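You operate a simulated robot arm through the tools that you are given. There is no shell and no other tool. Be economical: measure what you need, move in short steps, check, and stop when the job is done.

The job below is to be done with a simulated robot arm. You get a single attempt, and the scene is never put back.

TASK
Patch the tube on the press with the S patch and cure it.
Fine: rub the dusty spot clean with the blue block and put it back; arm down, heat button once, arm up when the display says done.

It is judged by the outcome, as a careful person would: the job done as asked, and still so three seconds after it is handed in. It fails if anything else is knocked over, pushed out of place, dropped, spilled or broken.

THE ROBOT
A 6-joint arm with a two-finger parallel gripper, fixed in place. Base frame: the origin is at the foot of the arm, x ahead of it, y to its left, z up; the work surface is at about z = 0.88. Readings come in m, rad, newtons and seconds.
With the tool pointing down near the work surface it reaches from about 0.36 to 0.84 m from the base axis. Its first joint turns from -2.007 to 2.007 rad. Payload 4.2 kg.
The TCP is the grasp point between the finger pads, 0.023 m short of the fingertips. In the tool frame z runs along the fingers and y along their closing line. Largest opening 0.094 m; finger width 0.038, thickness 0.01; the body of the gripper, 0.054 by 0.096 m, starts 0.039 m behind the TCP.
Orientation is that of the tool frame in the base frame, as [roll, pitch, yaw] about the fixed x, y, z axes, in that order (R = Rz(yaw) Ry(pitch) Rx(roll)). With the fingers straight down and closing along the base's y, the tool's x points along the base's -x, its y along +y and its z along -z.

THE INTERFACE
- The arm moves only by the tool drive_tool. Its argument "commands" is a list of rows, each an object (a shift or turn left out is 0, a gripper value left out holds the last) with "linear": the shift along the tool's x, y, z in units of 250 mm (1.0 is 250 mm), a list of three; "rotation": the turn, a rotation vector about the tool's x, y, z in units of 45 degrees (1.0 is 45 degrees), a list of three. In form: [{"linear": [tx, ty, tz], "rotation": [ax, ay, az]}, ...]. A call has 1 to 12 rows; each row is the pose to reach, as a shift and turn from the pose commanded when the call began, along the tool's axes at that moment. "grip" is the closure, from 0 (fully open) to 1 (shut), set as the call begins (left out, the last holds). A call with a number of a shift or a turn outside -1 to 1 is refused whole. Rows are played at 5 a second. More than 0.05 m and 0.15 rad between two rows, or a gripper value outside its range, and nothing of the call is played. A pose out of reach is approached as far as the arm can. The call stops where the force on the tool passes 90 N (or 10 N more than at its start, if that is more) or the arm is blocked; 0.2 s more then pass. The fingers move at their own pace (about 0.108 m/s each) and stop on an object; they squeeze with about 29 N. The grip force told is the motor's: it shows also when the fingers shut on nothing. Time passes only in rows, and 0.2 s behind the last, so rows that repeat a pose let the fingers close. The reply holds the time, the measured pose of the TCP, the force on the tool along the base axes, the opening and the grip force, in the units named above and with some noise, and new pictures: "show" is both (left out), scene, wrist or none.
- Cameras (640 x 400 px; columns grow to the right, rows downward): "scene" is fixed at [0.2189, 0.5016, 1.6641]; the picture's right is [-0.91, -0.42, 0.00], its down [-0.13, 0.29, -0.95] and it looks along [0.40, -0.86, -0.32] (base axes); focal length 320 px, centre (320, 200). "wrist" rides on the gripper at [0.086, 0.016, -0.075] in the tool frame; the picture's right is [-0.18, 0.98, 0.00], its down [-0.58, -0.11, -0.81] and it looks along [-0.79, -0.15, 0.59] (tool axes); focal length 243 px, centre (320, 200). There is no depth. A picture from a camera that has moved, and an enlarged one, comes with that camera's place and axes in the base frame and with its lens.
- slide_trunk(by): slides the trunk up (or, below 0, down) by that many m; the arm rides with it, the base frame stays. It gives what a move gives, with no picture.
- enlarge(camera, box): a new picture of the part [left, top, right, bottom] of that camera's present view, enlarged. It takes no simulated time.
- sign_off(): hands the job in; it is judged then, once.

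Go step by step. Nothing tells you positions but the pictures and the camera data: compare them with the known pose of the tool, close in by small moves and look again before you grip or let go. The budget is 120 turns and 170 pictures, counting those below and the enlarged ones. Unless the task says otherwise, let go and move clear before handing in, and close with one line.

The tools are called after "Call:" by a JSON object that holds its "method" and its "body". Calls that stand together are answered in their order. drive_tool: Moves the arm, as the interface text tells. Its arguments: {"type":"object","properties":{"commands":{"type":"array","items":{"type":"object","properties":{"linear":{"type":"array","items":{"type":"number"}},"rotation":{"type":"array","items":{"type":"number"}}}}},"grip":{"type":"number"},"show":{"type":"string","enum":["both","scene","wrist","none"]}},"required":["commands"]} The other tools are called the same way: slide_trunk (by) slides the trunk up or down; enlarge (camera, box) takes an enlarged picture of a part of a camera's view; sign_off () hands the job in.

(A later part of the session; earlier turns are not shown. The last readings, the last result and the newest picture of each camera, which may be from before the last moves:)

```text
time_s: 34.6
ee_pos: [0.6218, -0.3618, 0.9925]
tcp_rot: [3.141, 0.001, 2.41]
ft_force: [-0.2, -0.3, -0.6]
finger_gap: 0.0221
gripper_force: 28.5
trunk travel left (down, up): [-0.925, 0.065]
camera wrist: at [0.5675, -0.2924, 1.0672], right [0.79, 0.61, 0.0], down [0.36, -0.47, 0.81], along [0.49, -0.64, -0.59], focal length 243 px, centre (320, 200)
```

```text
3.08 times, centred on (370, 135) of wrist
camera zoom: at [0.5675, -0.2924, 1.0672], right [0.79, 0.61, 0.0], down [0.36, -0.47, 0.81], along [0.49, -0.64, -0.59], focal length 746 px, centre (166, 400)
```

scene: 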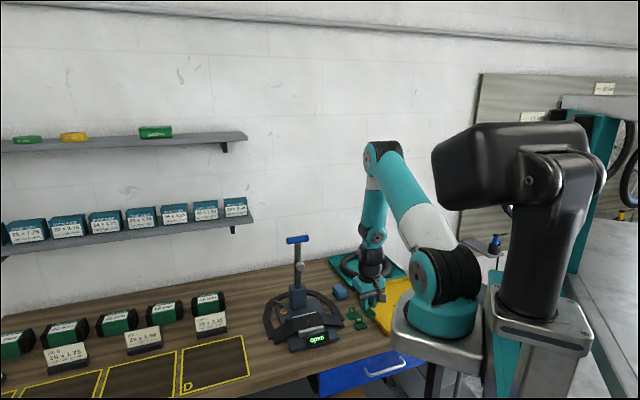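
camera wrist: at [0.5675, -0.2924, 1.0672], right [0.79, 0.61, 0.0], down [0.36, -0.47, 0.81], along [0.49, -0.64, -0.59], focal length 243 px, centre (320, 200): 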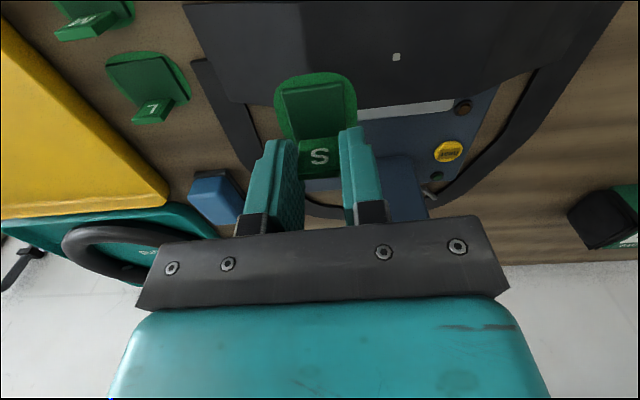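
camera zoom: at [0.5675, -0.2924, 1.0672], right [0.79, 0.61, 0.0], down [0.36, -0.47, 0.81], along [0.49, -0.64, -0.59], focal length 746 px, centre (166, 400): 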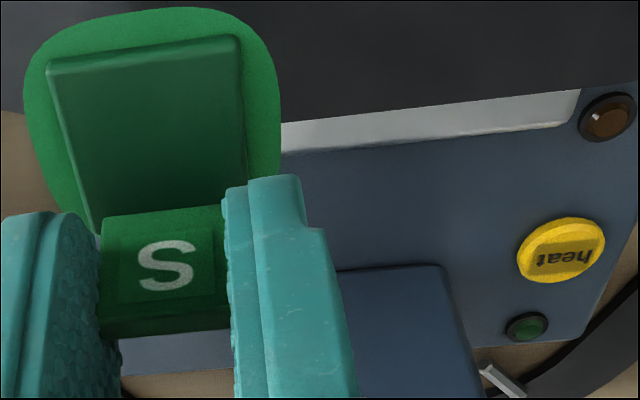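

Puncture at (0.641,-0.3165); patch disc centre is ~15 mm ahead of the TCP. Moving over and lowering to just above contact.

Call:
{"method": "drive_tool", "body": {"commands": [{"linear": [0.001, 0.09, 0]}, {"linear": [0.002, 0.181, 0]}, {"linear": [0.002, 0.181, 0.06]}, {"linear": [0.002, 0.181, 0.1]}]}}

Call:
{"method": "enlarge", "body": {"camera": "scene", "box": [270, 270, 360, 360]}}

```text
time_s: 35.6
ee_pos: [0.6501, -0.3287, 0.9666]
tcp_rot: [3.141, -0.001, 2.41]
ft_force: [0.5, 0.4, 0.7]
finger_gap: 0.0226
gripper_force: 29.3
trunk travel left (down, up): [-0.925, 0.065]
camera wrist: at [0.596, -0.2581, 1.0418], right [0.79, 0.61, 0.0], down [0.36, -0.47, 0.81], along [0.49, -0.64, -0.59], focal length 243 px, centre (320, 200)
```

scene: 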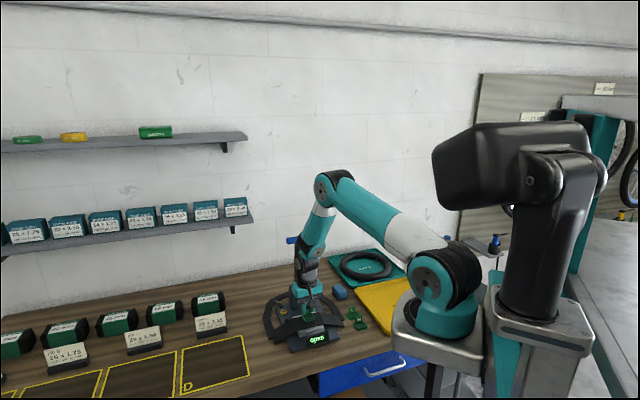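
wrist: 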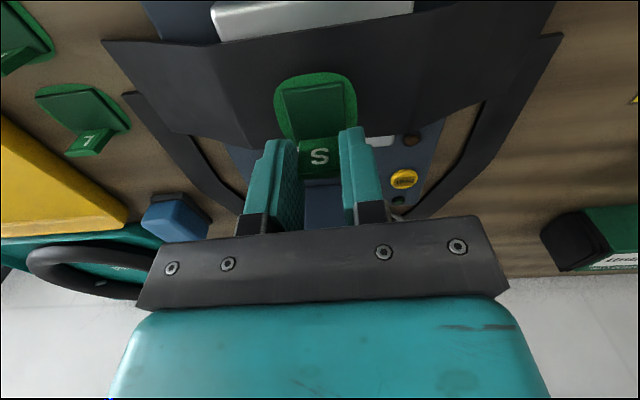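

```text
4.44 times, centred on (315, 315) of scene
camera zoom: at [0.2189, 0.5016, 1.6641], right [-0.91, -0.42, 0.0], down [-0.13, 0.29, -0.95], along [0.4, -0.86, -0.32], focal length 1421 px, centre (342, -311)
```

zoom: 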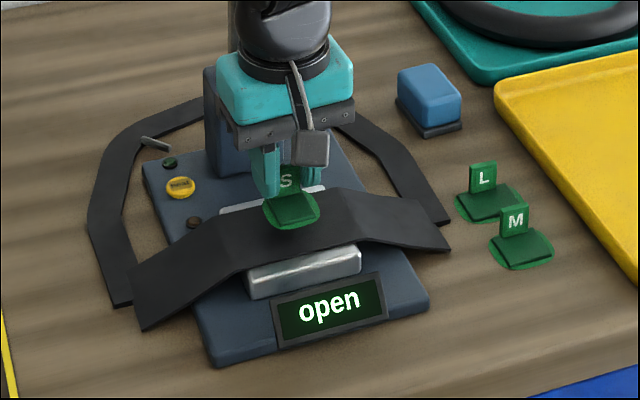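

The scene view agrees: lowering ~12 mm puts the disc right on the puncture. Lowering to contact.

Call:
{"method": "drive_tool", "body": {"commands": [{"linear": [0, 0, 0.024]}, {"linear": [0, 0, 0.036]}, {"linear": [0, 0, 0.044]}], "show": "none"}}

```text
time_s: 36.4
ee_pos: [0.6498, -0.3283, 0.9561]
tcp_rot: [3.141, 0.0, 2.409]
ft_force: [-0.4, -0.5, 0.0]
finger_gap: 0.0223
gripper_force: 28.6
trunk travel left (down, up): [-0.925, 0.065]
```

Call:
{"method": "drive_tool", "body": {"commands": [{"linear": [0, 0, 0.004]}, {"linear": [0, 0, 0.008]}, {"linear": [0, 0, 0.012]}, {"linear": [0, 0, 0.012]}], "show": "wrist"}}

```text
time_s: 37.4
ee_pos: [0.65, -0.3278, 0.9543]
tcp_rot: [3.14, 0.004, 2.41]
ft_force: [-3.3, 1.4, 37.2]
finger_gap: 0.0226
gripper_force: 28.6
trunk travel left (down, up): [-0.925, 0.065]
camera wrist: at [0.596, -0.2585, 1.03], right [0.79, 0.61, 0.0], down [0.36, -0.47, 0.81], along [0.49, -0.64, -0.59], focal length 243 px, centre (320, 200)
```

wrist: 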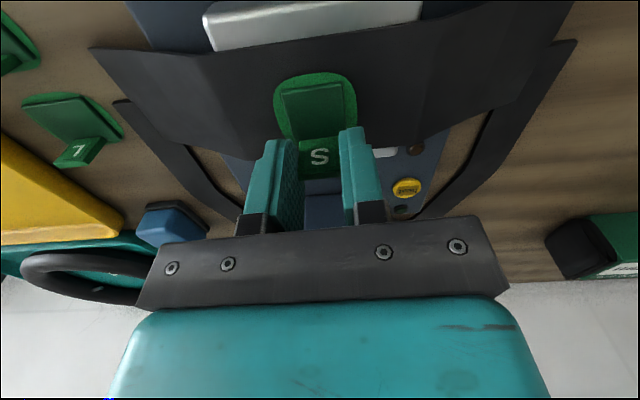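

Firm contact (37 N). Releasing and rising straight up.

Call:
{"method": "drive_tool", "body": {"commands": [{"linear": [0, 0, -0.008]}, {"linear": [0, 0, -0.008]}], "show": "none"}}

Call:
{"method": "drive_tool", "body": {"commands": [{"linear": [0, 0, 0]}, {"linear": [0, 0, 0]}], "grip": 0.45, "show": "none"}}

Call:
{"method": "drive_tool", "body": {"commands": [{"linear": [0, 0, -0.08]}, {"linear": [0, 0, -0.2]}, {"linear": [0.12, 0, -0.32]}, {"linear": [0.3, 0, -0.36]}, {"linear": [0.4, -0.14, -0.4]}]}}

Call:
{"method": "enlarge", "body": {"camera": "scene", "box": [270, 270, 360, 360]}}

```text
time_s: 38.0
ee_pos: [0.6498, -0.3285, 0.9555]
tcp_rot: [3.141, 0.0, 2.411]
ft_force: [3.9, -3.2, 22.1]
finger_gap: 0.0224
gripper_force: 28.9
trunk travel left (down, up): [-0.925, 0.065]
```

```text
time_s: 38.6
ee_pos: [0.6488, -0.328, 0.9553]
tcp_rot: [3.14, -0.003, 2.411]
ft_force: [-0.6, 0.2, -0.1]
finger_gap: 0.0517
gripper_force: 0.1
trunk travel left (down, up): [-0.925, 0.065]
```

```text
time_s: 39.8
ee_pos: [0.5522, -0.2882, 1.0563]
tcp_rot: [-3.141, -0.001, 2.412]
ft_force: [-0.8, 1.4, -0.7]
finger_gap: 0.0517
gripper_force: 0.0
trunk travel left (down, up): [-0.925, 0.065]
camera wrist: at [0.4984, -0.2185, 1.1306], right [0.79, 0.61, 0.0], down [0.36, -0.47, 0.81], along [0.49, -0.64, -0.59], focal length 243 px, centre (320, 200)
```

scene: 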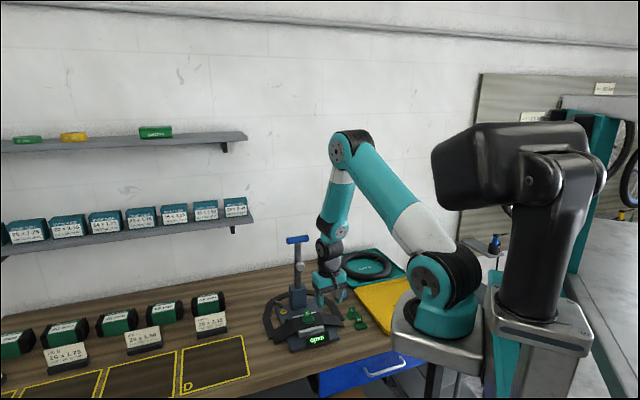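
wrist: 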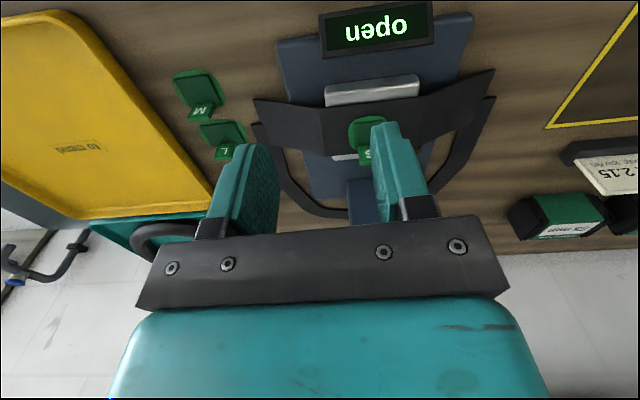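

```text
4.44 times, centred on (315, 315) of scene
camera zoom: at [0.2189, 0.5016, 1.6641], right [-0.91, -0.42, 0.0], down [-0.13, 0.29, -0.95], along [0.4, -0.86, -0.32], focal length 1421 px, centre (342, -311)
```

zoom: 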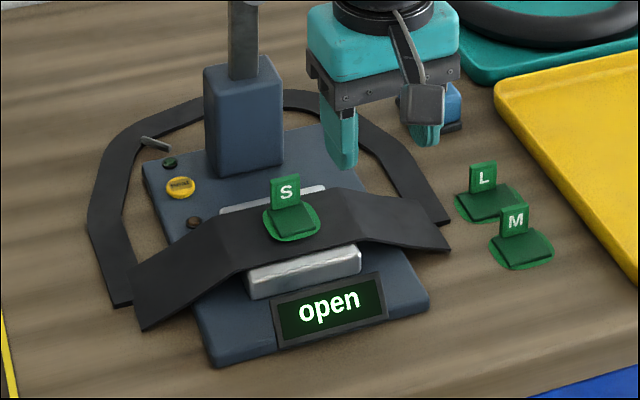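

The S patch lies over the puncture. Next is the lever: I'll rise, turn the gripper 90° so it can hold one end of the blue bar, and look at it.

Call:
{"method": "drive_tool", "body": {"commands": [{"linear": [0, 0, -0.14], "rotation": [0, 0, -0.17]}, {"linear": [0, 0, -0.28], "rotation": [0, 0, -0.34]}, {"linear": [0, 0, -0.42], "rotation": [0, 0, -0.51]}, {"linear": [0, 0, -0.56], "rotation": [0, 0, -0.68]}, {"linear": [0, 0, -0.7], "rotation": [0, 0, -0.84]}, {"linear": [0, 0, -0.8], "rotation": [0, 0, -1]}], "show": "none"}}

Call:
{"method": "drive_tool", "body": {"commands": [{"linear": [0, 0, 0], "rotation": [0, 0, -0.17]}, {"linear": [0, 0, 0], "rotation": [0, 0, -0.34]}, {"linear": [0, 0, 0], "rotation": [0, 0, -0.51]}, {"linear": [0, 0, 0], "rotation": [0, 0, -0.68]}, {"linear": [0, 0, 0], "rotation": [0, 0, -0.84]}, {"linear": [0, 0, 0], "rotation": [0, 0, -1]}]}}

```text
time_s: 41.2
ee_pos: [0.5546, -0.2881, 1.2553]
tcp_rot: [-3.141, -0.002, -3.087]
ft_force: [-0.2, -0.8, -0.2]
finger_gap: 0.0517
gripper_force: 0.0
trunk travel left (down, up): [-0.925, 0.065]
```

```text
time_s: 42.6
ee_pos: [0.5521, -0.2881, 1.2543]
tcp_rot: [-3.14, 0.0, -2.3]
ft_force: [0.4, -0.5, -0.2]
finger_gap: 0.0518
gripper_force: 0.2
trunk travel left (down, up): [-0.925, 0.065]
camera wrist: at [0.4824, -0.3414, 1.3298], right [-0.61, 0.79, 0.0], down [0.47, 0.36, 0.81], along [0.64, 0.49, -0.59], focal length 243 px, centre (320, 200)
```

scene: 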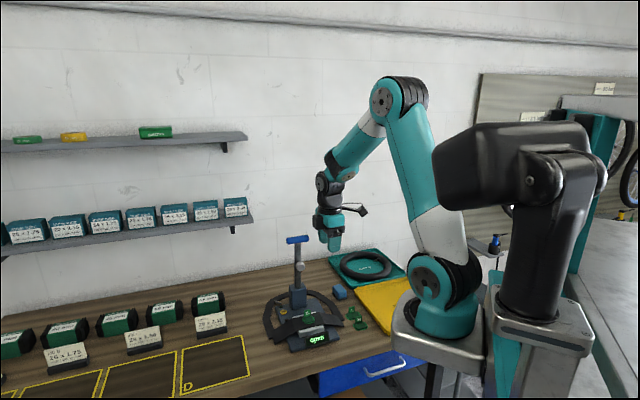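
wrist: 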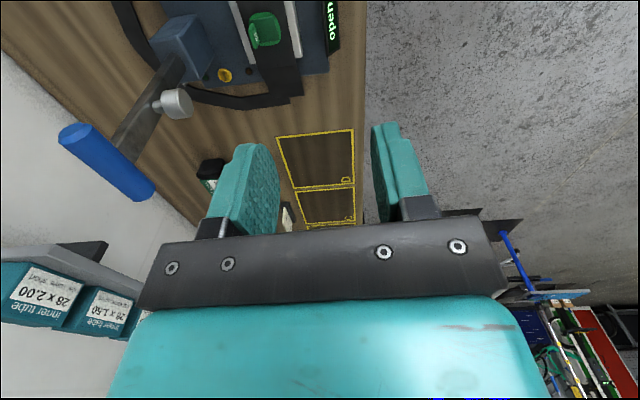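

The bar centre is at about (0.723,-0.396,1.172), aligned with the press. I'll tilt the tool 40° toward the post and stop short of the bar's near-robot end.

Call:
{"method": "drive_tool", "body": {"commands": [{"linear": [0, -0.1, 0.005], "rotation": [0.178, 0, 0]}, {"linear": [0, -0.2, 0.01], "rotation": [0.356, 0, 0]}, {"linear": [0.001, -0.31, 0.015], "rotation": [0.533, 0, 0]}, {"linear": [0.001, -0.43, 0.02], "rotation": [0.711, 0, 0]}, {"linear": [0.002, -0.544, 0.03], "rotation": [0.889, 0, 0]}], "grip": 0.36}}

```text
time_s: 43.8
ee_pos: [0.6541, -0.3803, 1.2482]
tcp_rot: [-2.439, 0.001, -2.303]
ft_force: [0.6, -0.1, 0.3]
finger_gap: 0.0602
gripper_force: 0.0
trunk travel left (down, up): [-0.925, 0.065]
camera wrist: at [0.5506, -0.4037, 1.295], right [-0.44, 0.64, -0.63], down [0.06, 0.72, 0.69], along [0.9, 0.26, -0.36], focal length 243 px, centre (320, 200)
```

scene: 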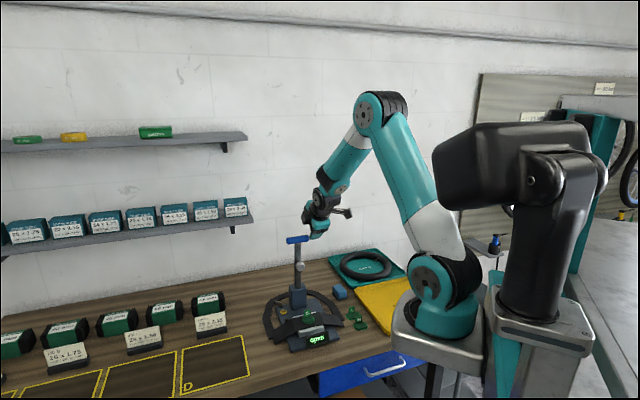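
wrist: 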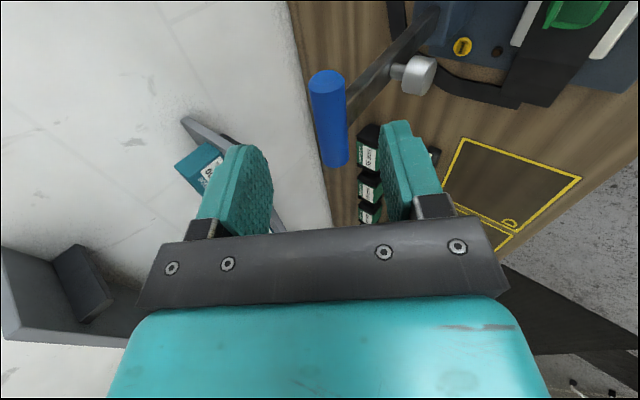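

The bar end lies between the fingers. Advancing along the tool axis, with slight lateral correction.

Call:
{"method": "drive_tool", "body": {"commands": [{"linear": [-0.01, 0.008, 0.12]}, {"linear": [-0.02, 0.016, 0.22]}, {"linear": [-0.02, 0.016, 0.3]}]}}

Call:
{"method": "enlarge", "body": {"camera": "scene", "box": [260, 190, 360, 290]}}

```text
time_s: 44.6
ee_pos: [0.6898, -0.4067, 1.1865]
tcp_rot: [-2.44, 0.0, -2.302]
ft_force: [-0.1, 0.3, -0.3]
finger_gap: 0.06
gripper_force: 0.1
trunk travel left (down, up): [-0.925, 0.065]
camera wrist: at [0.587, -0.4302, 1.234], right [-0.44, 0.64, -0.63], down [0.06, 0.72, 0.69], along [0.9, 0.26, -0.36], focal length 243 px, centre (320, 200)
```

scene: 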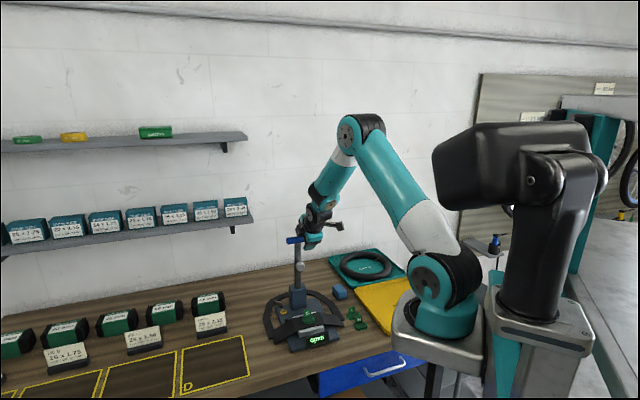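
wrist: 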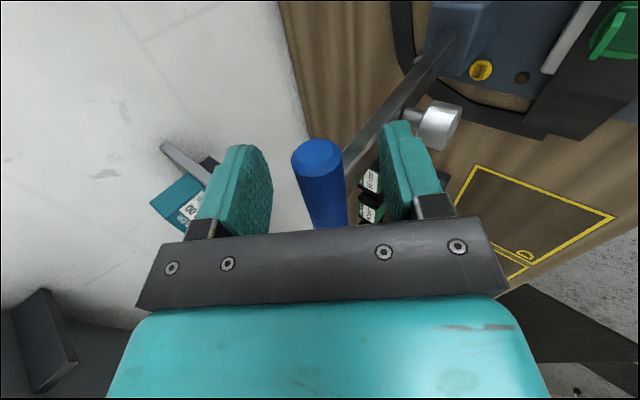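

```text
4.00 times, centred on (310, 240) of scene
camera zoom: at [0.2189, 0.5016, 1.6641], right [-0.91, -0.42, 0.0], down [-0.13, 0.29, -0.95], along [0.4, -0.86, -0.32], focal length 1279 px, centre (360, 40)
```

zoom: 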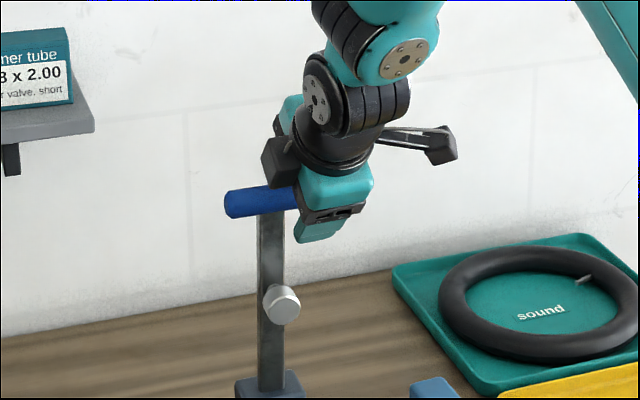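

Bar end is inside the grip, stem clear by ~1 cm. Advancing 12 mm more and closing.

Call:
{"method": "drive_tool", "body": {"commands": [{"linear": [-0.008, -0.004, 0.03]}, {"linear": [-0.014, -0.008, 0.05]}], "show": "none"}}

Call:
{"method": "drive_tool", "body": {"commands": [{"linear": [0, 0, 0]}, {"linear": [0, 0, 0]}, {"linear": [0, 0, 0]}], "grip": 1}}

Call:
{"method": "enlarge", "body": {"camera": "scene", "box": [260, 190, 360, 290]}}

```text
time_s: 45.2
ee_pos: [0.6998, -0.4098, 1.1791]
tcp_rot: [-2.444, 0.001, -2.302]
ft_force: [-0.4, 1.1, -0.2]
finger_gap: 0.0602
gripper_force: 0.0
trunk travel left (down, up): [-0.925, 0.065]
```

```text
time_s: 46.0
ee_pos: [0.6954, -0.4066, 1.1752]
tcp_rot: [-2.457, -0.003, -2.303]
ft_force: [-22.4, 18.8, -19.0]
finger_gap: 0.0372
gripper_force: 44.7
trunk travel left (down, up): [-0.925, 0.065]
camera wrist: at [0.5936, -0.4308, 1.2233], right [-0.45, 0.64, -0.62], down [0.07, 0.72, 0.69], along [0.89, 0.26, -0.37], focal length 243 px, centre (320, 200)
```

scene: 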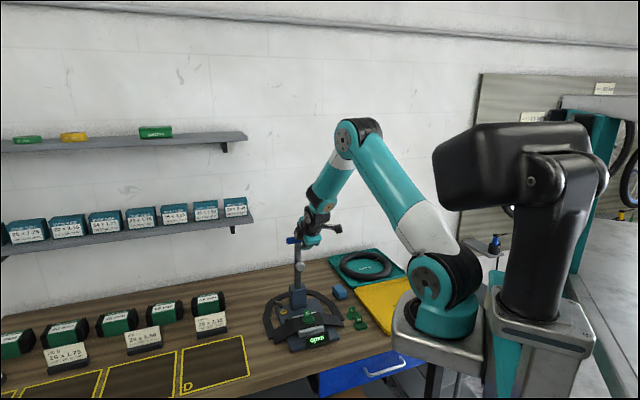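
wrist: 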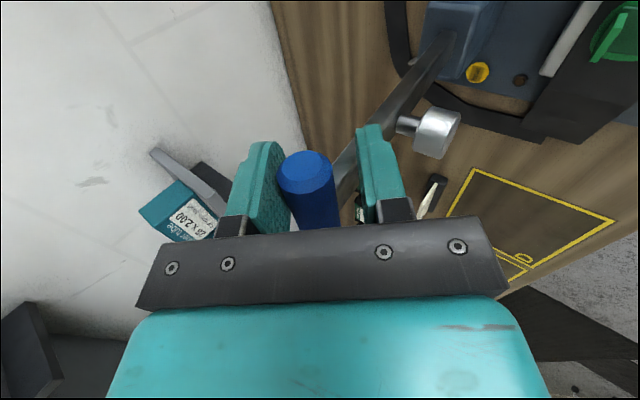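

```text
4.00 times, centred on (310, 240) of scene
camera zoom: at [0.2189, 0.5016, 1.6641], right [-0.91, -0.42, 0.0], down [-0.13, 0.29, -0.95], along [0.4, -0.86, -0.32], focal length 1279 px, centre (360, 40)
```

zoom: 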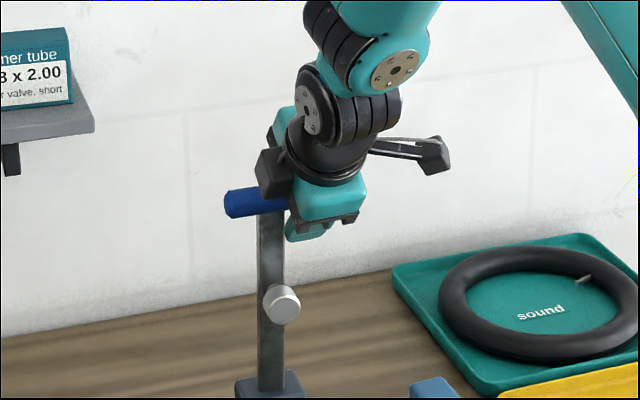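

The lower finger met the stem rather than the bar (force and pose shift show it). I'll reopen, back off 8 mm and shift outward 6 mm.

Call:
{"method": "drive_tool", "body": {"commands": [{"linear": [0, 0, 0]}, {"linear": [0, 0, 0]}], "grip": 0.36, "show": "none"}}

Call:
{"method": "drive_tool", "body": {"commands": [{"linear": [0.01, 0, -0.016]}, {"linear": [0.024, -0.008, -0.032]}, {"linear": [0.024, -0.008, -0.032]}]}}

Call:
{"method": "enlarge", "body": {"camera": "wrist", "box": [220, 100, 440, 240]}}

Call:
{"method": "enlarge", "body": {"camera": "scene", "box": [280, 220, 330, 260]}}

```text
time_s: 46.6
ee_pos: [0.7008, -0.4109, 1.1791]
tcp_rot: [-2.44, 0.001, -2.305]
ft_force: [-0.2, 0.2, -0.3]
finger_gap: 0.0605
gripper_force: 0.0
trunk travel left (down, up): [-0.925, 0.065]
```

```text
time_s: 47.4
ee_pos: [0.6929, -0.411, 1.187]
tcp_rot: [-2.444, 0.0, -2.301]
ft_force: [0.5, -0.1, 0.0]
finger_gap: 0.0602
gripper_force: 0.1
trunk travel left (down, up): [-0.925, 0.065]
camera wrist: at [0.5896, -0.4354, 1.2332], right [-0.44, 0.64, -0.63], down [0.06, 0.72, 0.69], along [0.9, 0.26, -0.36], focal length 243 px, centre (320, 200)
```

scene: 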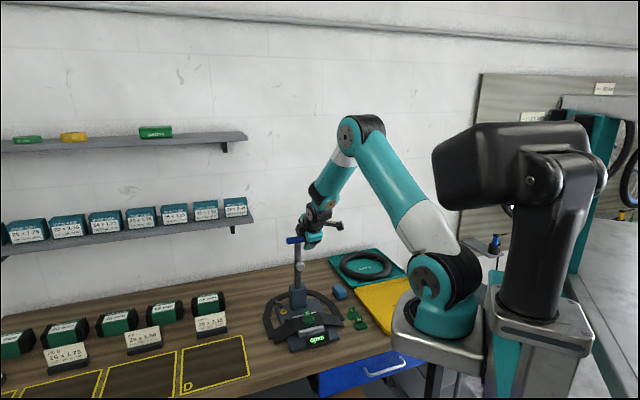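
wrist: 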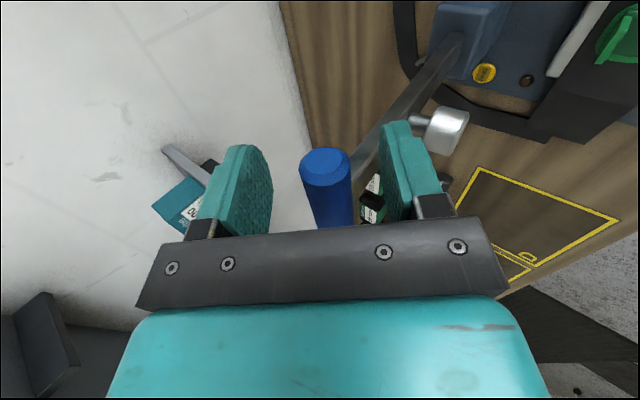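

```text
2.86 times, centred on (330, 170) of wrist
camera zoom: at [0.5896, -0.4354, 1.2332], right [-0.44, 0.64, -0.63], down [0.06, 0.72, 0.69], along [0.9, 0.26, -0.36], focal length 693 px, centre (291, 286)
```

zoom: 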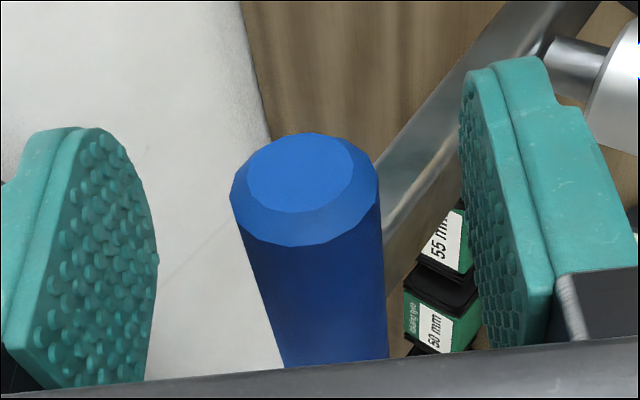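

```text
10.00 times, centred on (305, 240) of scene
camera zoom: at [0.2189, 0.5016, 1.6641], right [-0.91, -0.42, 0.0], down [-0.13, 0.29, -0.95], along [0.4, -0.86, -0.32], focal length 3197 px, centre (470, -200)
```

zoom: 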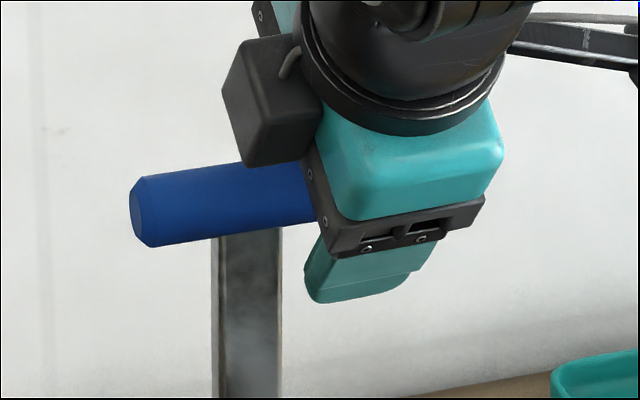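

Now the finger clears the stem by ~1 cm and the bar is centred. Closing again.

Call:
{"method": "drive_tool", "body": {"commands": [{"linear": [0, 0, 0]}, {"linear": [0, 0, 0]}, {"linear": [0, 0, 0]}], "grip": 1, "show": "wrist"}}

Call:
{"method": "enlarge", "body": {"camera": "scene", "box": [280, 220, 330, 260]}}

```text
time_s: 48.2
ee_pos: [0.6914, -0.4118, 1.1843]
tcp_rot: [-2.449, -0.002, -2.305]
ft_force: [-10.2, 8.4, -10.8]
finger_gap: 0.025
gripper_force: 45.2
trunk travel left (down, up): [-0.925, 0.065]
camera wrist: at [0.5886, -0.4345, 1.2319], right [-0.44, 0.64, -0.63], down [0.07, 0.72, 0.69], along [0.9, 0.26, -0.36], focal length 243 px, centre (320, 200)
```

wrist: 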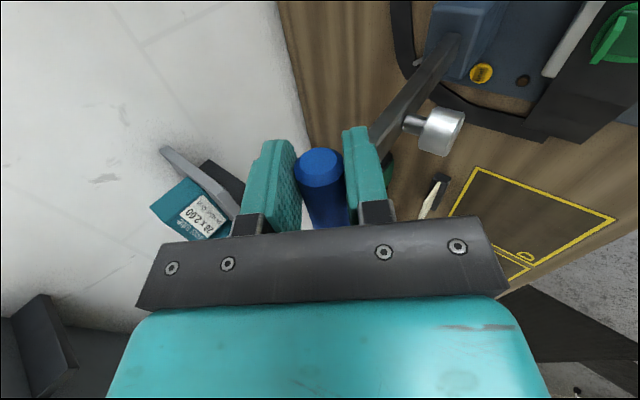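

```text
10.00 times, centred on (305, 240) of scene
camera zoom: at [0.2189, 0.5016, 1.6641], right [-0.91, -0.42, 0.0], down [-0.13, 0.29, -0.95], along [0.4, -0.86, -0.32], focal length 3197 px, centre (470, -200)
```

zoom: 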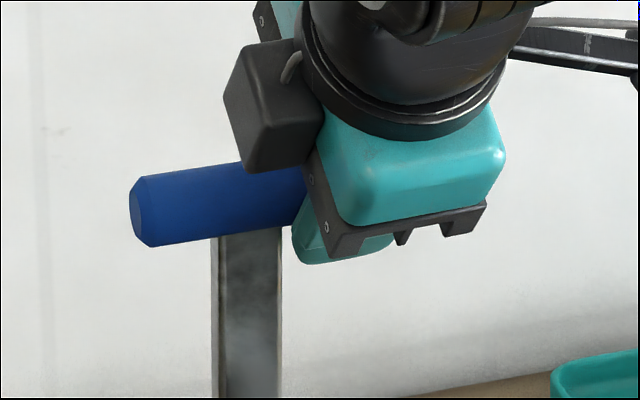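

The bar is gripped (25 mm). Now swinging the lever forward along its arc, first 30°, watching forces.

Call:
{"method": "drive_tool", "body": {"commands": [{"linear": [0, 0.068, -0.045]}, {"linear": [0, 0.13, -0.084]}, {"linear": [0, 0.195, -0.118]}, {"linear": [0, 0.263, -0.146]}, {"linear": [0, 0.332, -0.168]}, {"linear": [0, 0.404, -0.184]}]}}

Call:
{"method": "enlarge", "body": {"camera": "scene", "box": [250, 220, 370, 360]}}

```text
time_s: 49.6
ee_pos: [0.616, -0.339, 1.157]
tcp_rot: [-2.444, 0.005, -2.3]
ft_force: [26.5, 11.6, -13.5]
finger_gap: 0.0252
gripper_force: 44.7
trunk travel left (down, up): [-0.925, 0.065]
camera wrist: at [0.5131, -0.3632, 1.2034], right [-0.44, 0.64, -0.63], down [0.06, 0.72, 0.69], along [0.9, 0.26, -0.35], focal length 243 px, centre (320, 200)
```

scene: 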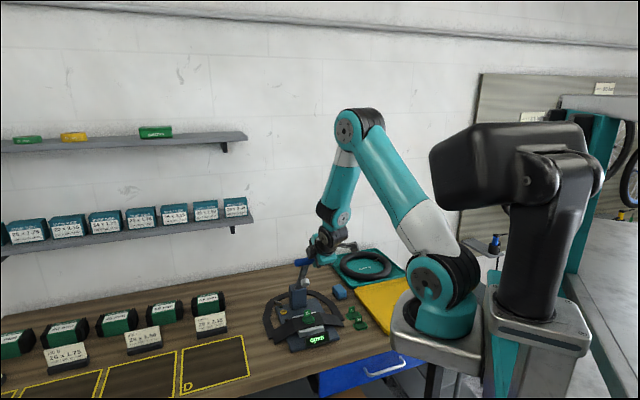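
wrist: 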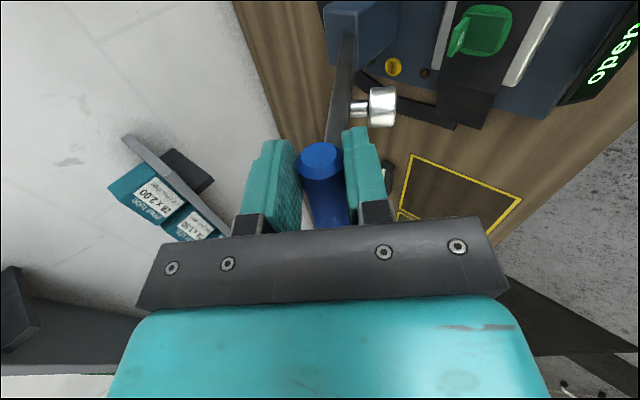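

```text
2.86 times, centred on (310, 290) of scene
camera zoom: at [0.2189, 0.5016, 1.6641], right [-0.91, -0.42, 0.0], down [-0.13, 0.29, -0.95], along [0.4, -0.86, -0.32], focal length 914 px, centre (349, -57)
```

zoom: 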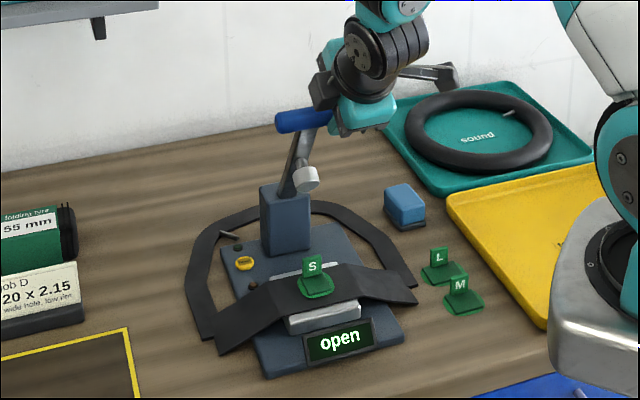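

The lever swings with the tool. Small side and radial forces suggest the press axis is ~3° off and the radius nearer 0.20 m; correcting for that and continuing to ~61°.

Call:
{"method": "drive_tool", "body": {"commands": [{"linear": [-0.019, 0.072, 0.004]}, {"linear": [-0.022, 0.141, 0.002]}, {"linear": [-0.025, 0.21, 0.006]}, {"linear": [-0.028, 0.28, 0.017]}, {"linear": [-0.031, 0.348, 0.033]}, {"linear": [-0.033, 0.414, 0.055]}]}}

Call:
{"method": "enlarge", "body": {"camera": "scene", "box": [250, 220, 370, 360]}}

```text
time_s: 51.0
ee_pos: [0.5646, -0.2878, 1.0801]
tcp_rot: [-2.445, -0.003, -2.304]
ft_force: [-5.3, -8.8, -0.4]
finger_gap: 0.0251
gripper_force: 45.1
trunk travel left (down, up): [-0.925, 0.065]
camera wrist: at [0.4619, -0.3116, 1.1272], right [-0.44, 0.64, -0.63], down [0.07, 0.72, 0.69], along [0.9, 0.26, -0.36], focal length 243 px, centre (320, 200)
```

scene: 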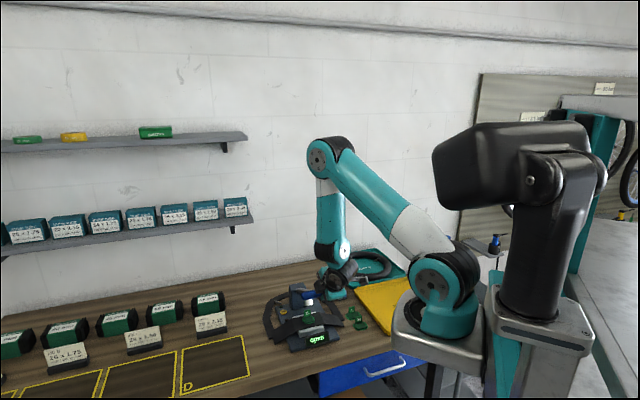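
wrist: 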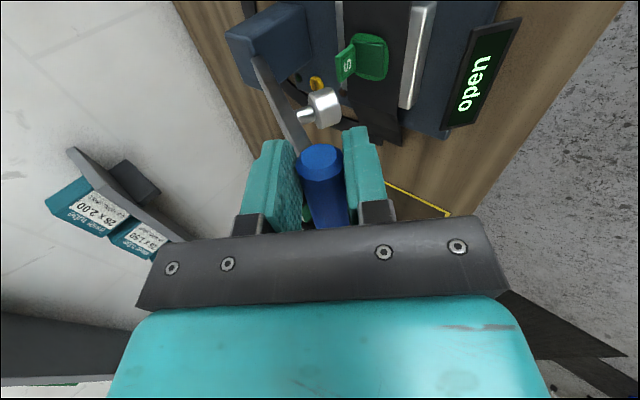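

```text
2.86 times, centred on (310, 290) of scene
camera zoom: at [0.2189, 0.5016, 1.6641], right [-0.91, -0.42, 0.0], down [-0.13, 0.29, -0.95], along [0.4, -0.86, -0.32], focal length 914 px, centre (349, -57)
```

zoom: 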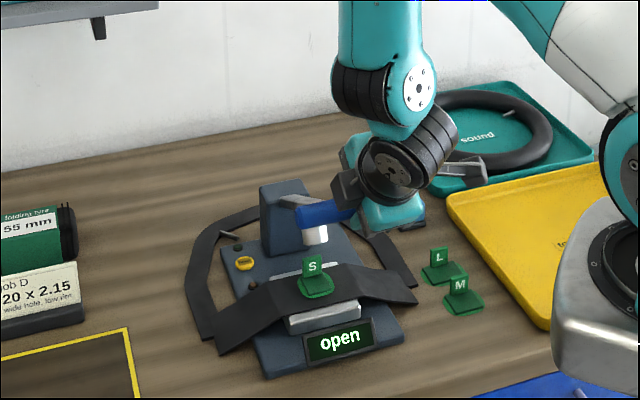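

Smooth and low force; fit gives radius 0.203 m, lever now at 61°. Continuing down to about 88°, with the force stop as guard.

Call:
{"method": "drive_tool", "body": {"commands": [{"linear": [-0.002, 0.066, 0.029]}, {"linear": [-0.003, 0.128, 0.062]}, {"linear": [-0.004, 0.187, 0.102]}, {"linear": [-0.004, 0.242, 0.145]}, {"linear": [-0.004, 0.284, 0.184]}]}}

Call:
{"method": "enlarge", "body": {"camera": "scene", "box": [250, 220, 370, 360]}}

```text
time_s: 52.2
ee_pos: [0.5483, -0.2683, 0.9991]
tcp_rot: [-2.442, 0.004, -2.302]
ft_force: [-12.0, -7.2, -0.6]
finger_gap: 0.0248
gripper_force: 45.4
trunk travel left (down, up): [-0.925, 0.065]
camera wrist: at [0.4452, -0.293, 1.0457], right [-0.44, 0.64, -0.63], down [0.06, 0.72, 0.69], along [0.9, 0.26, -0.36], focal length 243 px, centre (320, 200)
```

scene: 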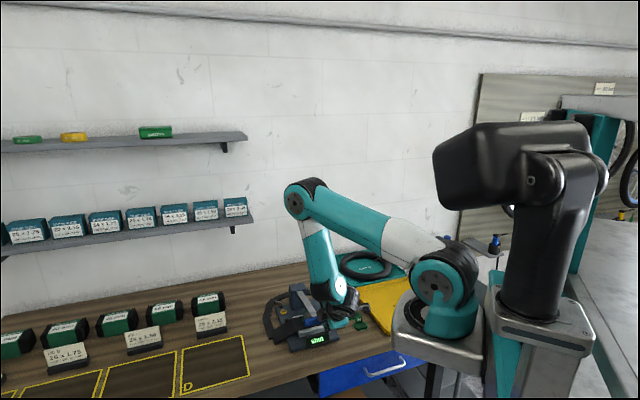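
wrist: 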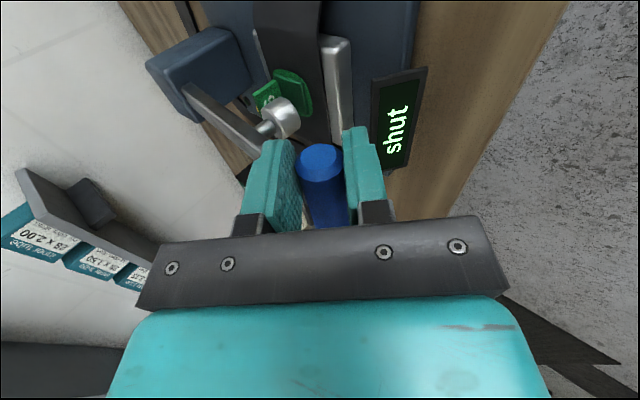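

```text
2.86 times, centred on (310, 290) of scene
camera zoom: at [0.2189, 0.5016, 1.6641], right [-0.91, -0.42, 0.0], down [-0.13, 0.29, -0.95], along [0.4, -0.86, -0.32], focal length 914 px, centre (349, -57)
```

zoom: 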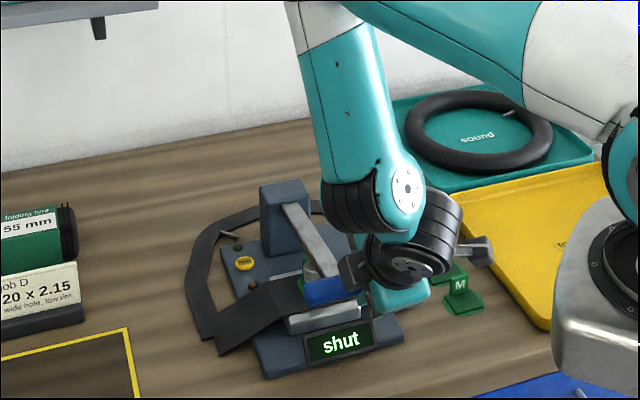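

Display reads "shut". A little more down to make sure the head is seated.

Call:
{"method": "drive_tool", "body": {"commands": [{"linear": [0, 0.012, 0.014]}, {"linear": [0, 0.022, 0.026]}, {"linear": [0, 0.03, 0.036]}, {"linear": [0, 0.03, 0.036]}], "show": "none"}}

Call:
{"method": "enlarge", "body": {"camera": "scene", "box": [270, 270, 360, 360]}}

```text
time_s: 53.2
ee_pos: [0.5475, -0.2682, 0.9869]
tcp_rot: [-2.445, 0.0, -2.302]
ft_force: [-14.8, 6.6, -1.0]
finger_gap: 0.0252
gripper_force: 45.4
trunk travel left (down, up): [-0.925, 0.065]
```

```text
4.44 times, centred on (315, 315) of scene
camera zoom: at [0.2189, 0.5016, 1.6641], right [-0.91, -0.42, 0.0], down [-0.13, 0.29, -0.95], along [0.4, -0.86, -0.32], focal length 1421 px, centre (342, -311)
```

zoom: 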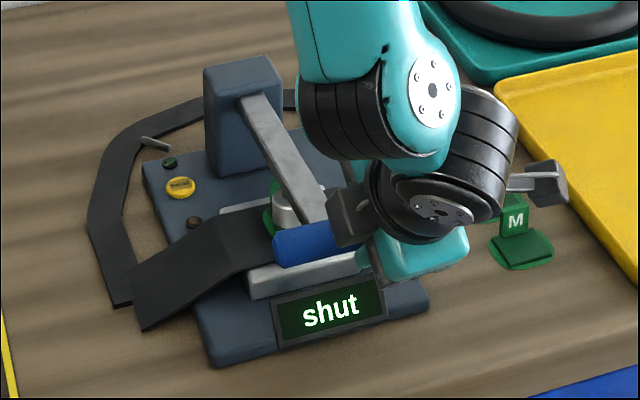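

No resistance yet; continue down gently.

Call:
{"method": "drive_tool", "body": {"commands": [{"linear": [0, 0.009, 0.011]}, {"linear": [0, 0.018, 0.022]}, {"linear": [0, 0.027, 0.033]}, {"linear": [0, 0.027, 0.033]}], "show": "none"}}

```text
time_s: 54.2
ee_pos: [0.5475, -0.2674, 0.9769]
tcp_rot: [-2.443, 0.0, -2.304]
ft_force: [-18.4, 15.3, -0.5]
finger_gap: 0.0251
gripper_force: 44.7
trunk travel left (down, up): [-0.925, 0.065]
```

Call:
{"method": "enlarge", "body": {"camera": "scene", "box": [280, 275, 350, 335]}}

Call:
{"method": "enlarge", "body": {"camera": "wrist", "box": [120, 0, 440, 220]}}

```text
6.67 times, centred on (315, 305) of scene
camera zoom: at [0.2189, 0.5016, 1.6641], right [-0.91, -0.42, 0.0], down [-0.13, 0.29, -0.95], along [0.4, -0.86, -0.32], focal length 2132 px, centre (353, -500)
```

zoom: 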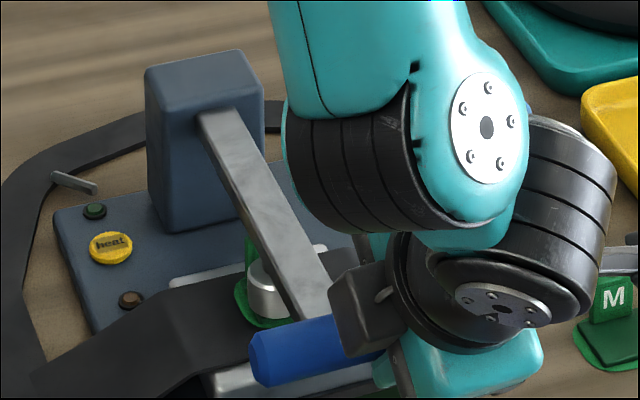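

```text
1.82 times, centred on (280, 110) of wrist
camera zoom: at [0.4448, -0.2924, 1.0237], right [-0.44, 0.64, -0.63], down [0.07, 0.72, 0.69], along [0.9, 0.26, -0.36], focal length 441 px, centre (393, 364)
```

zoom: 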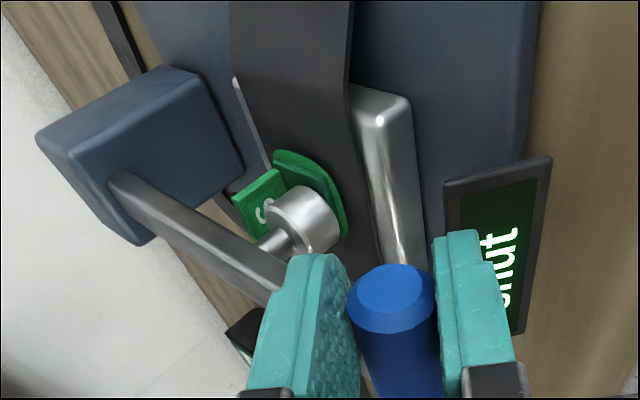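

The head is nearly on the patch. Relieving the outward pull a little and lowering further in small steps.

Call:
{"method": "drive_tool", "body": {"commands": [{"linear": [0, 0.011, 0.004]}, {"linear": [0, 0.022, 0.008]}, {"linear": [0, 0.029, 0.016]}, {"linear": [0, 0.029, 0.016]}], "show": "none"}}

Call:
{"method": "enlarge", "body": {"camera": "wrist", "box": [120, 0, 440, 220]}}

```text
time_s: 55.2
ee_pos: [0.5475, -0.269, 0.9714]
tcp_rot: [-2.434, 0.002, -2.3]
ft_force: [-6.2, -7.0, 47.1]
finger_gap: 0.0253
gripper_force: 44.3
trunk travel left (down, up): [-0.925, 0.065]
```

```text
1.82 times, centred on (280, 110) of wrist
camera zoom: at [0.4445, -0.2923, 1.0181], right [-0.43, 0.64, -0.64], down [0.06, 0.73, 0.69], along [0.9, 0.26, -0.35], focal length 441 px, centre (393, 364)
```

zoom: 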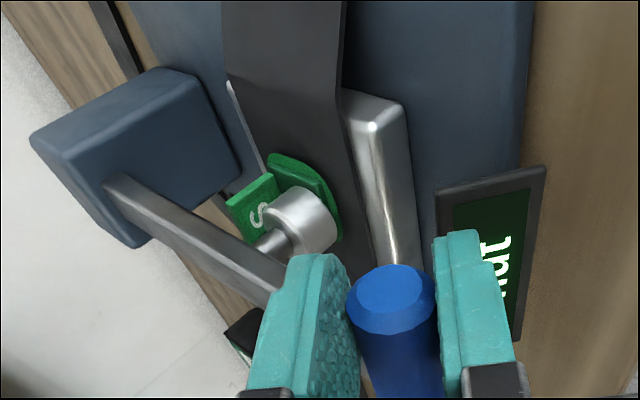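

Head seated on the patch (47 N). Easing off, opening slightly to 42 mm, and retreating along the tool axis.

Call:
{"method": "drive_tool", "body": {"commands": [{"linear": [0, -0.006, -0.007]}, {"linear": [0, -0.006, -0.007]}], "show": "none"}}

Call:
{"method": "drive_tool", "body": {"commands": [{"linear": [0, 0, 0]}, {"linear": [0, 0, 0]}], "grip": 0.55, "show": "wrist"}}

```text
time_s: 55.8
ee_pos: [0.5476, -0.2682, 0.9724]
tcp_rot: [-2.44, 0.003, -2.302]
ft_force: [8.1, -16.7, 28.6]
finger_gap: 0.0249
gripper_force: 45.1
trunk travel left (down, up): [-0.925, 0.065]
```

```text
time_s: 56.4
ee_pos: [0.547, -0.2683, 0.9696]
tcp_rot: [-2.445, 0.0, -2.304]
ft_force: [-0.7, -0.4, 1.1]
finger_gap: 0.0425
gripper_force: 0.1
trunk travel left (down, up): [-0.925, 0.065]
camera wrist: at [0.4432, -0.2918, 1.018], right [-0.44, 0.64, -0.63], down [0.07, 0.72, 0.69], along [0.9, 0.26, -0.36], focal length 243 px, centre (320, 200)
```

wrist: 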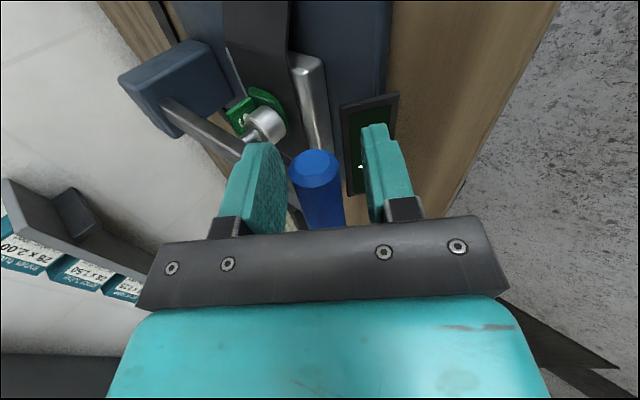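

Released cleanly; retreating and checking.

Call:
{"method": "drive_tool", "body": {"commands": [{"linear": [0, 0, -0.12]}, {"linear": [0, 0, -0.28]}, {"linear": [0, 0, -0.46]}, {"linear": [0, 0, -0.64]}]}}

Call:
{"method": "enlarge", "body": {"camera": "scene", "box": [270, 270, 360, 360]}}

```text
time_s: 57.4
ee_pos: [0.5368, -0.2081, 1.0557]
tcp_rot: [-2.443, -0.002, -2.301]
ft_force: [0.2, 0.1, 0.3]
finger_gap: 0.0425
gripper_force: 0.0
out of reach, approached as far as the arm can: row 3, 4
trunk travel left (down, up): [-0.925, 0.065]
camera wrist: at [0.4351, -0.2314, 1.1025], right [-0.44, 0.64, -0.63], down [0.07, 0.72, 0.69], along [0.9, 0.26, -0.36], focal length 243 px, centre (320, 200)
```

scene: 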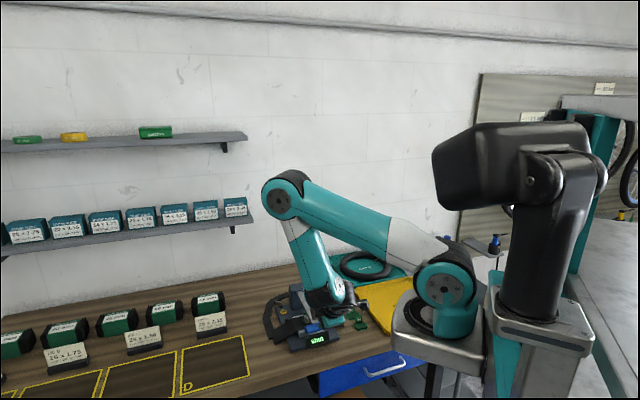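
wrist: 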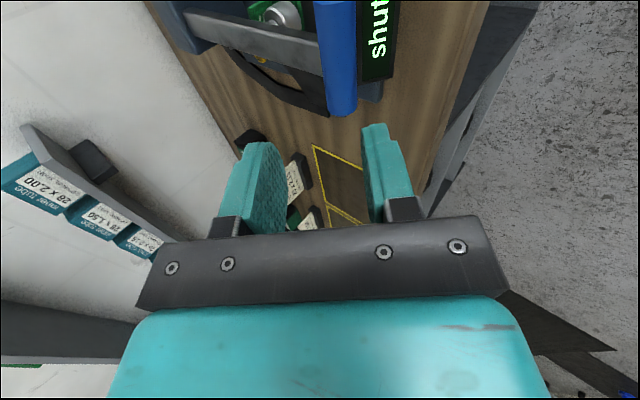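

```text
4.44 times, centred on (315, 315) of scene
camera zoom: at [0.2189, 0.5016, 1.6641], right [-0.91, -0.42, 0.0], down [-0.13, 0.29, -0.95], along [0.4, -0.86, -0.32], focal length 1421 px, centre (342, -311)
```

zoom: 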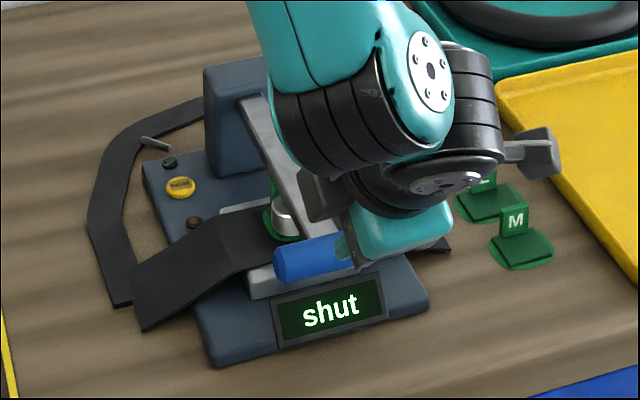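

The lever stays down ("shut"). Next the heat button, near (0.763,-0.344,0.888) beside the post. I'll rise, un-tilt, and then turn the wrist 180° so the camera won't foul the lever.

Call:
{"method": "drive_tool", "body": {"commands": [{"linear": [0, -0.108, -0.066], "rotation": [-0.178, 0, 0]}, {"linear": [0, -0.216, -0.132], "rotation": [-0.356, 0, 0]}, {"linear": [0, -0.324, -0.198], "rotation": [-0.533, 0, 0]}, {"linear": [0, -0.432, -0.264], "rotation": [-0.711, 0, 0]}, {"linear": [0, -0.54, -0.33], "rotation": [-0.889, 0, 0]}], "grip": 1, "show": "none"}}

```text
time_s: 58.6
ee_pos: [0.5769, -0.2406, 1.2078]
tcp_rot: [3.14, 0.002, -2.301]
ft_force: [-0.4, -0.2, 0.8]
finger_gap: 0.0002
gripper_force: 29.5
trunk travel left (down, up): [-0.925, 0.065]
```

Call:
{"method": "drive_tool", "body": {"commands": [{"rotation": [0, 0, 0.18]}, {"rotation": [0, 0, 0.36]}, {"rotation": [0, 0, 0.54]}, {"rotation": [0, 0, 0.72]}, {"rotation": [0, 0, 0.9]}, {"rotation": [0, 0, 1]}], "show": "none"}}

Call:
{"method": "drive_tool", "body": {"commands": [{"rotation": [0, 0, 0.18]}, {"rotation": [0, 0, 0.36]}, {"rotation": [0, 0, 0.54]}, {"rotation": [0, 0, 0.72]}, {"rotation": [0, 0, 0.9]}, {"rotation": [0, 0, 1]}], "show": "none"}}

Call:
{"method": "drive_tool", "body": {"commands": [{"rotation": [0, 0, 0.18]}, {"rotation": [0, 0, 0.36]}, {"rotation": [0, 0, 0.54]}, {"rotation": [0, 0, 0.72]}, {"rotation": [0, 0, 0.9]}, {"rotation": [0, 0, 1]}], "show": "none"}}

Call:
{"method": "drive_tool", "body": {"commands": [{"rotation": [0, 0, 0.18]}, {"rotation": [0, 0, 0.36]}, {"rotation": [0, 0, 0.54]}, {"rotation": [0, 0, 0.72]}, {"rotation": [0, 0, 0.9]}, {"rotation": [0, 0, 1]}]}}

```text
time_s: 60.0
ee_pos: [0.5757, -0.2399, 1.2063]
tcp_rot: [3.14, 0.0, -3.092]
ft_force: [-0.1, 0.4, -0.1]
finger_gap: 0.0
gripper_force: 29.3
trunk travel left (down, up): [-0.925, 0.065]
```

```text
time_s: 61.4
ee_pos: [0.5762, -0.2402, 1.206]
tcp_rot: [3.141, 0.0, 2.405]
ft_force: [0.7, 0.3, 1.3]
finger_gap: 0.0001
gripper_force: 29.3
trunk travel left (down, up): [-0.925, 0.065]
```

```text
time_s: 62.8
ee_pos: [0.5766, -0.2409, 1.2065]
tcp_rot: [3.142, 0.0, 1.621]
ft_force: [-0.5, 0.7, 0.5]
finger_gap: 0.0
gripper_force: 28.7
trunk travel left (down, up): [-0.925, 0.065]
```

```text
time_s: 64.2
ee_pos: [0.5758, -0.2397, 1.2067]
tcp_rot: [-3.141, 0.0, 0.834]
ft_force: [0.2, -0.6, 0.3]
finger_gap: 0.0002
gripper_force: 28.7
trunk travel left (down, up): [-0.925, 0.065]
camera wrist: at [0.6458, -0.1875, 1.2811], right [0.61, -0.8, 0.0], down [-0.47, -0.36, 0.81], along [-0.64, -0.49, -0.59], focal length 243 px, centre (320, 200)
```

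scene: 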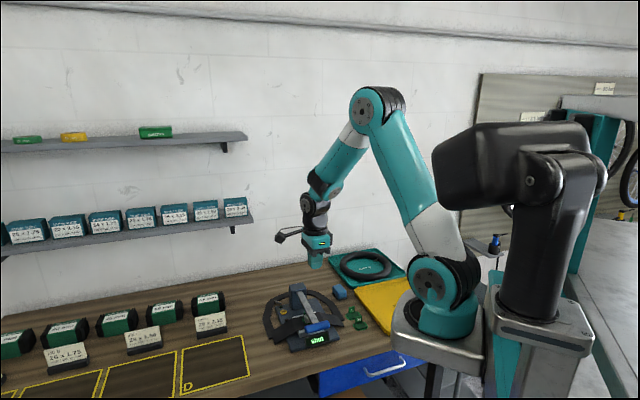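
wrist: 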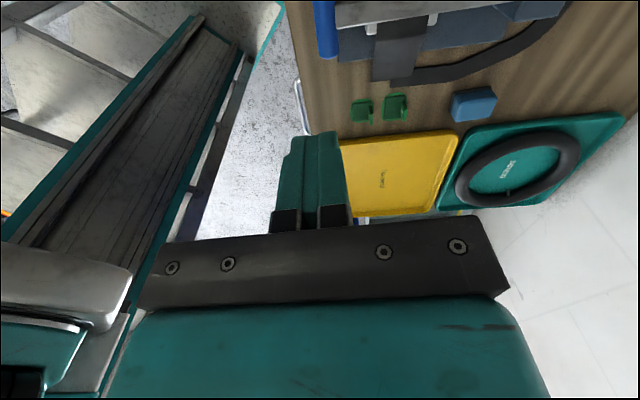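

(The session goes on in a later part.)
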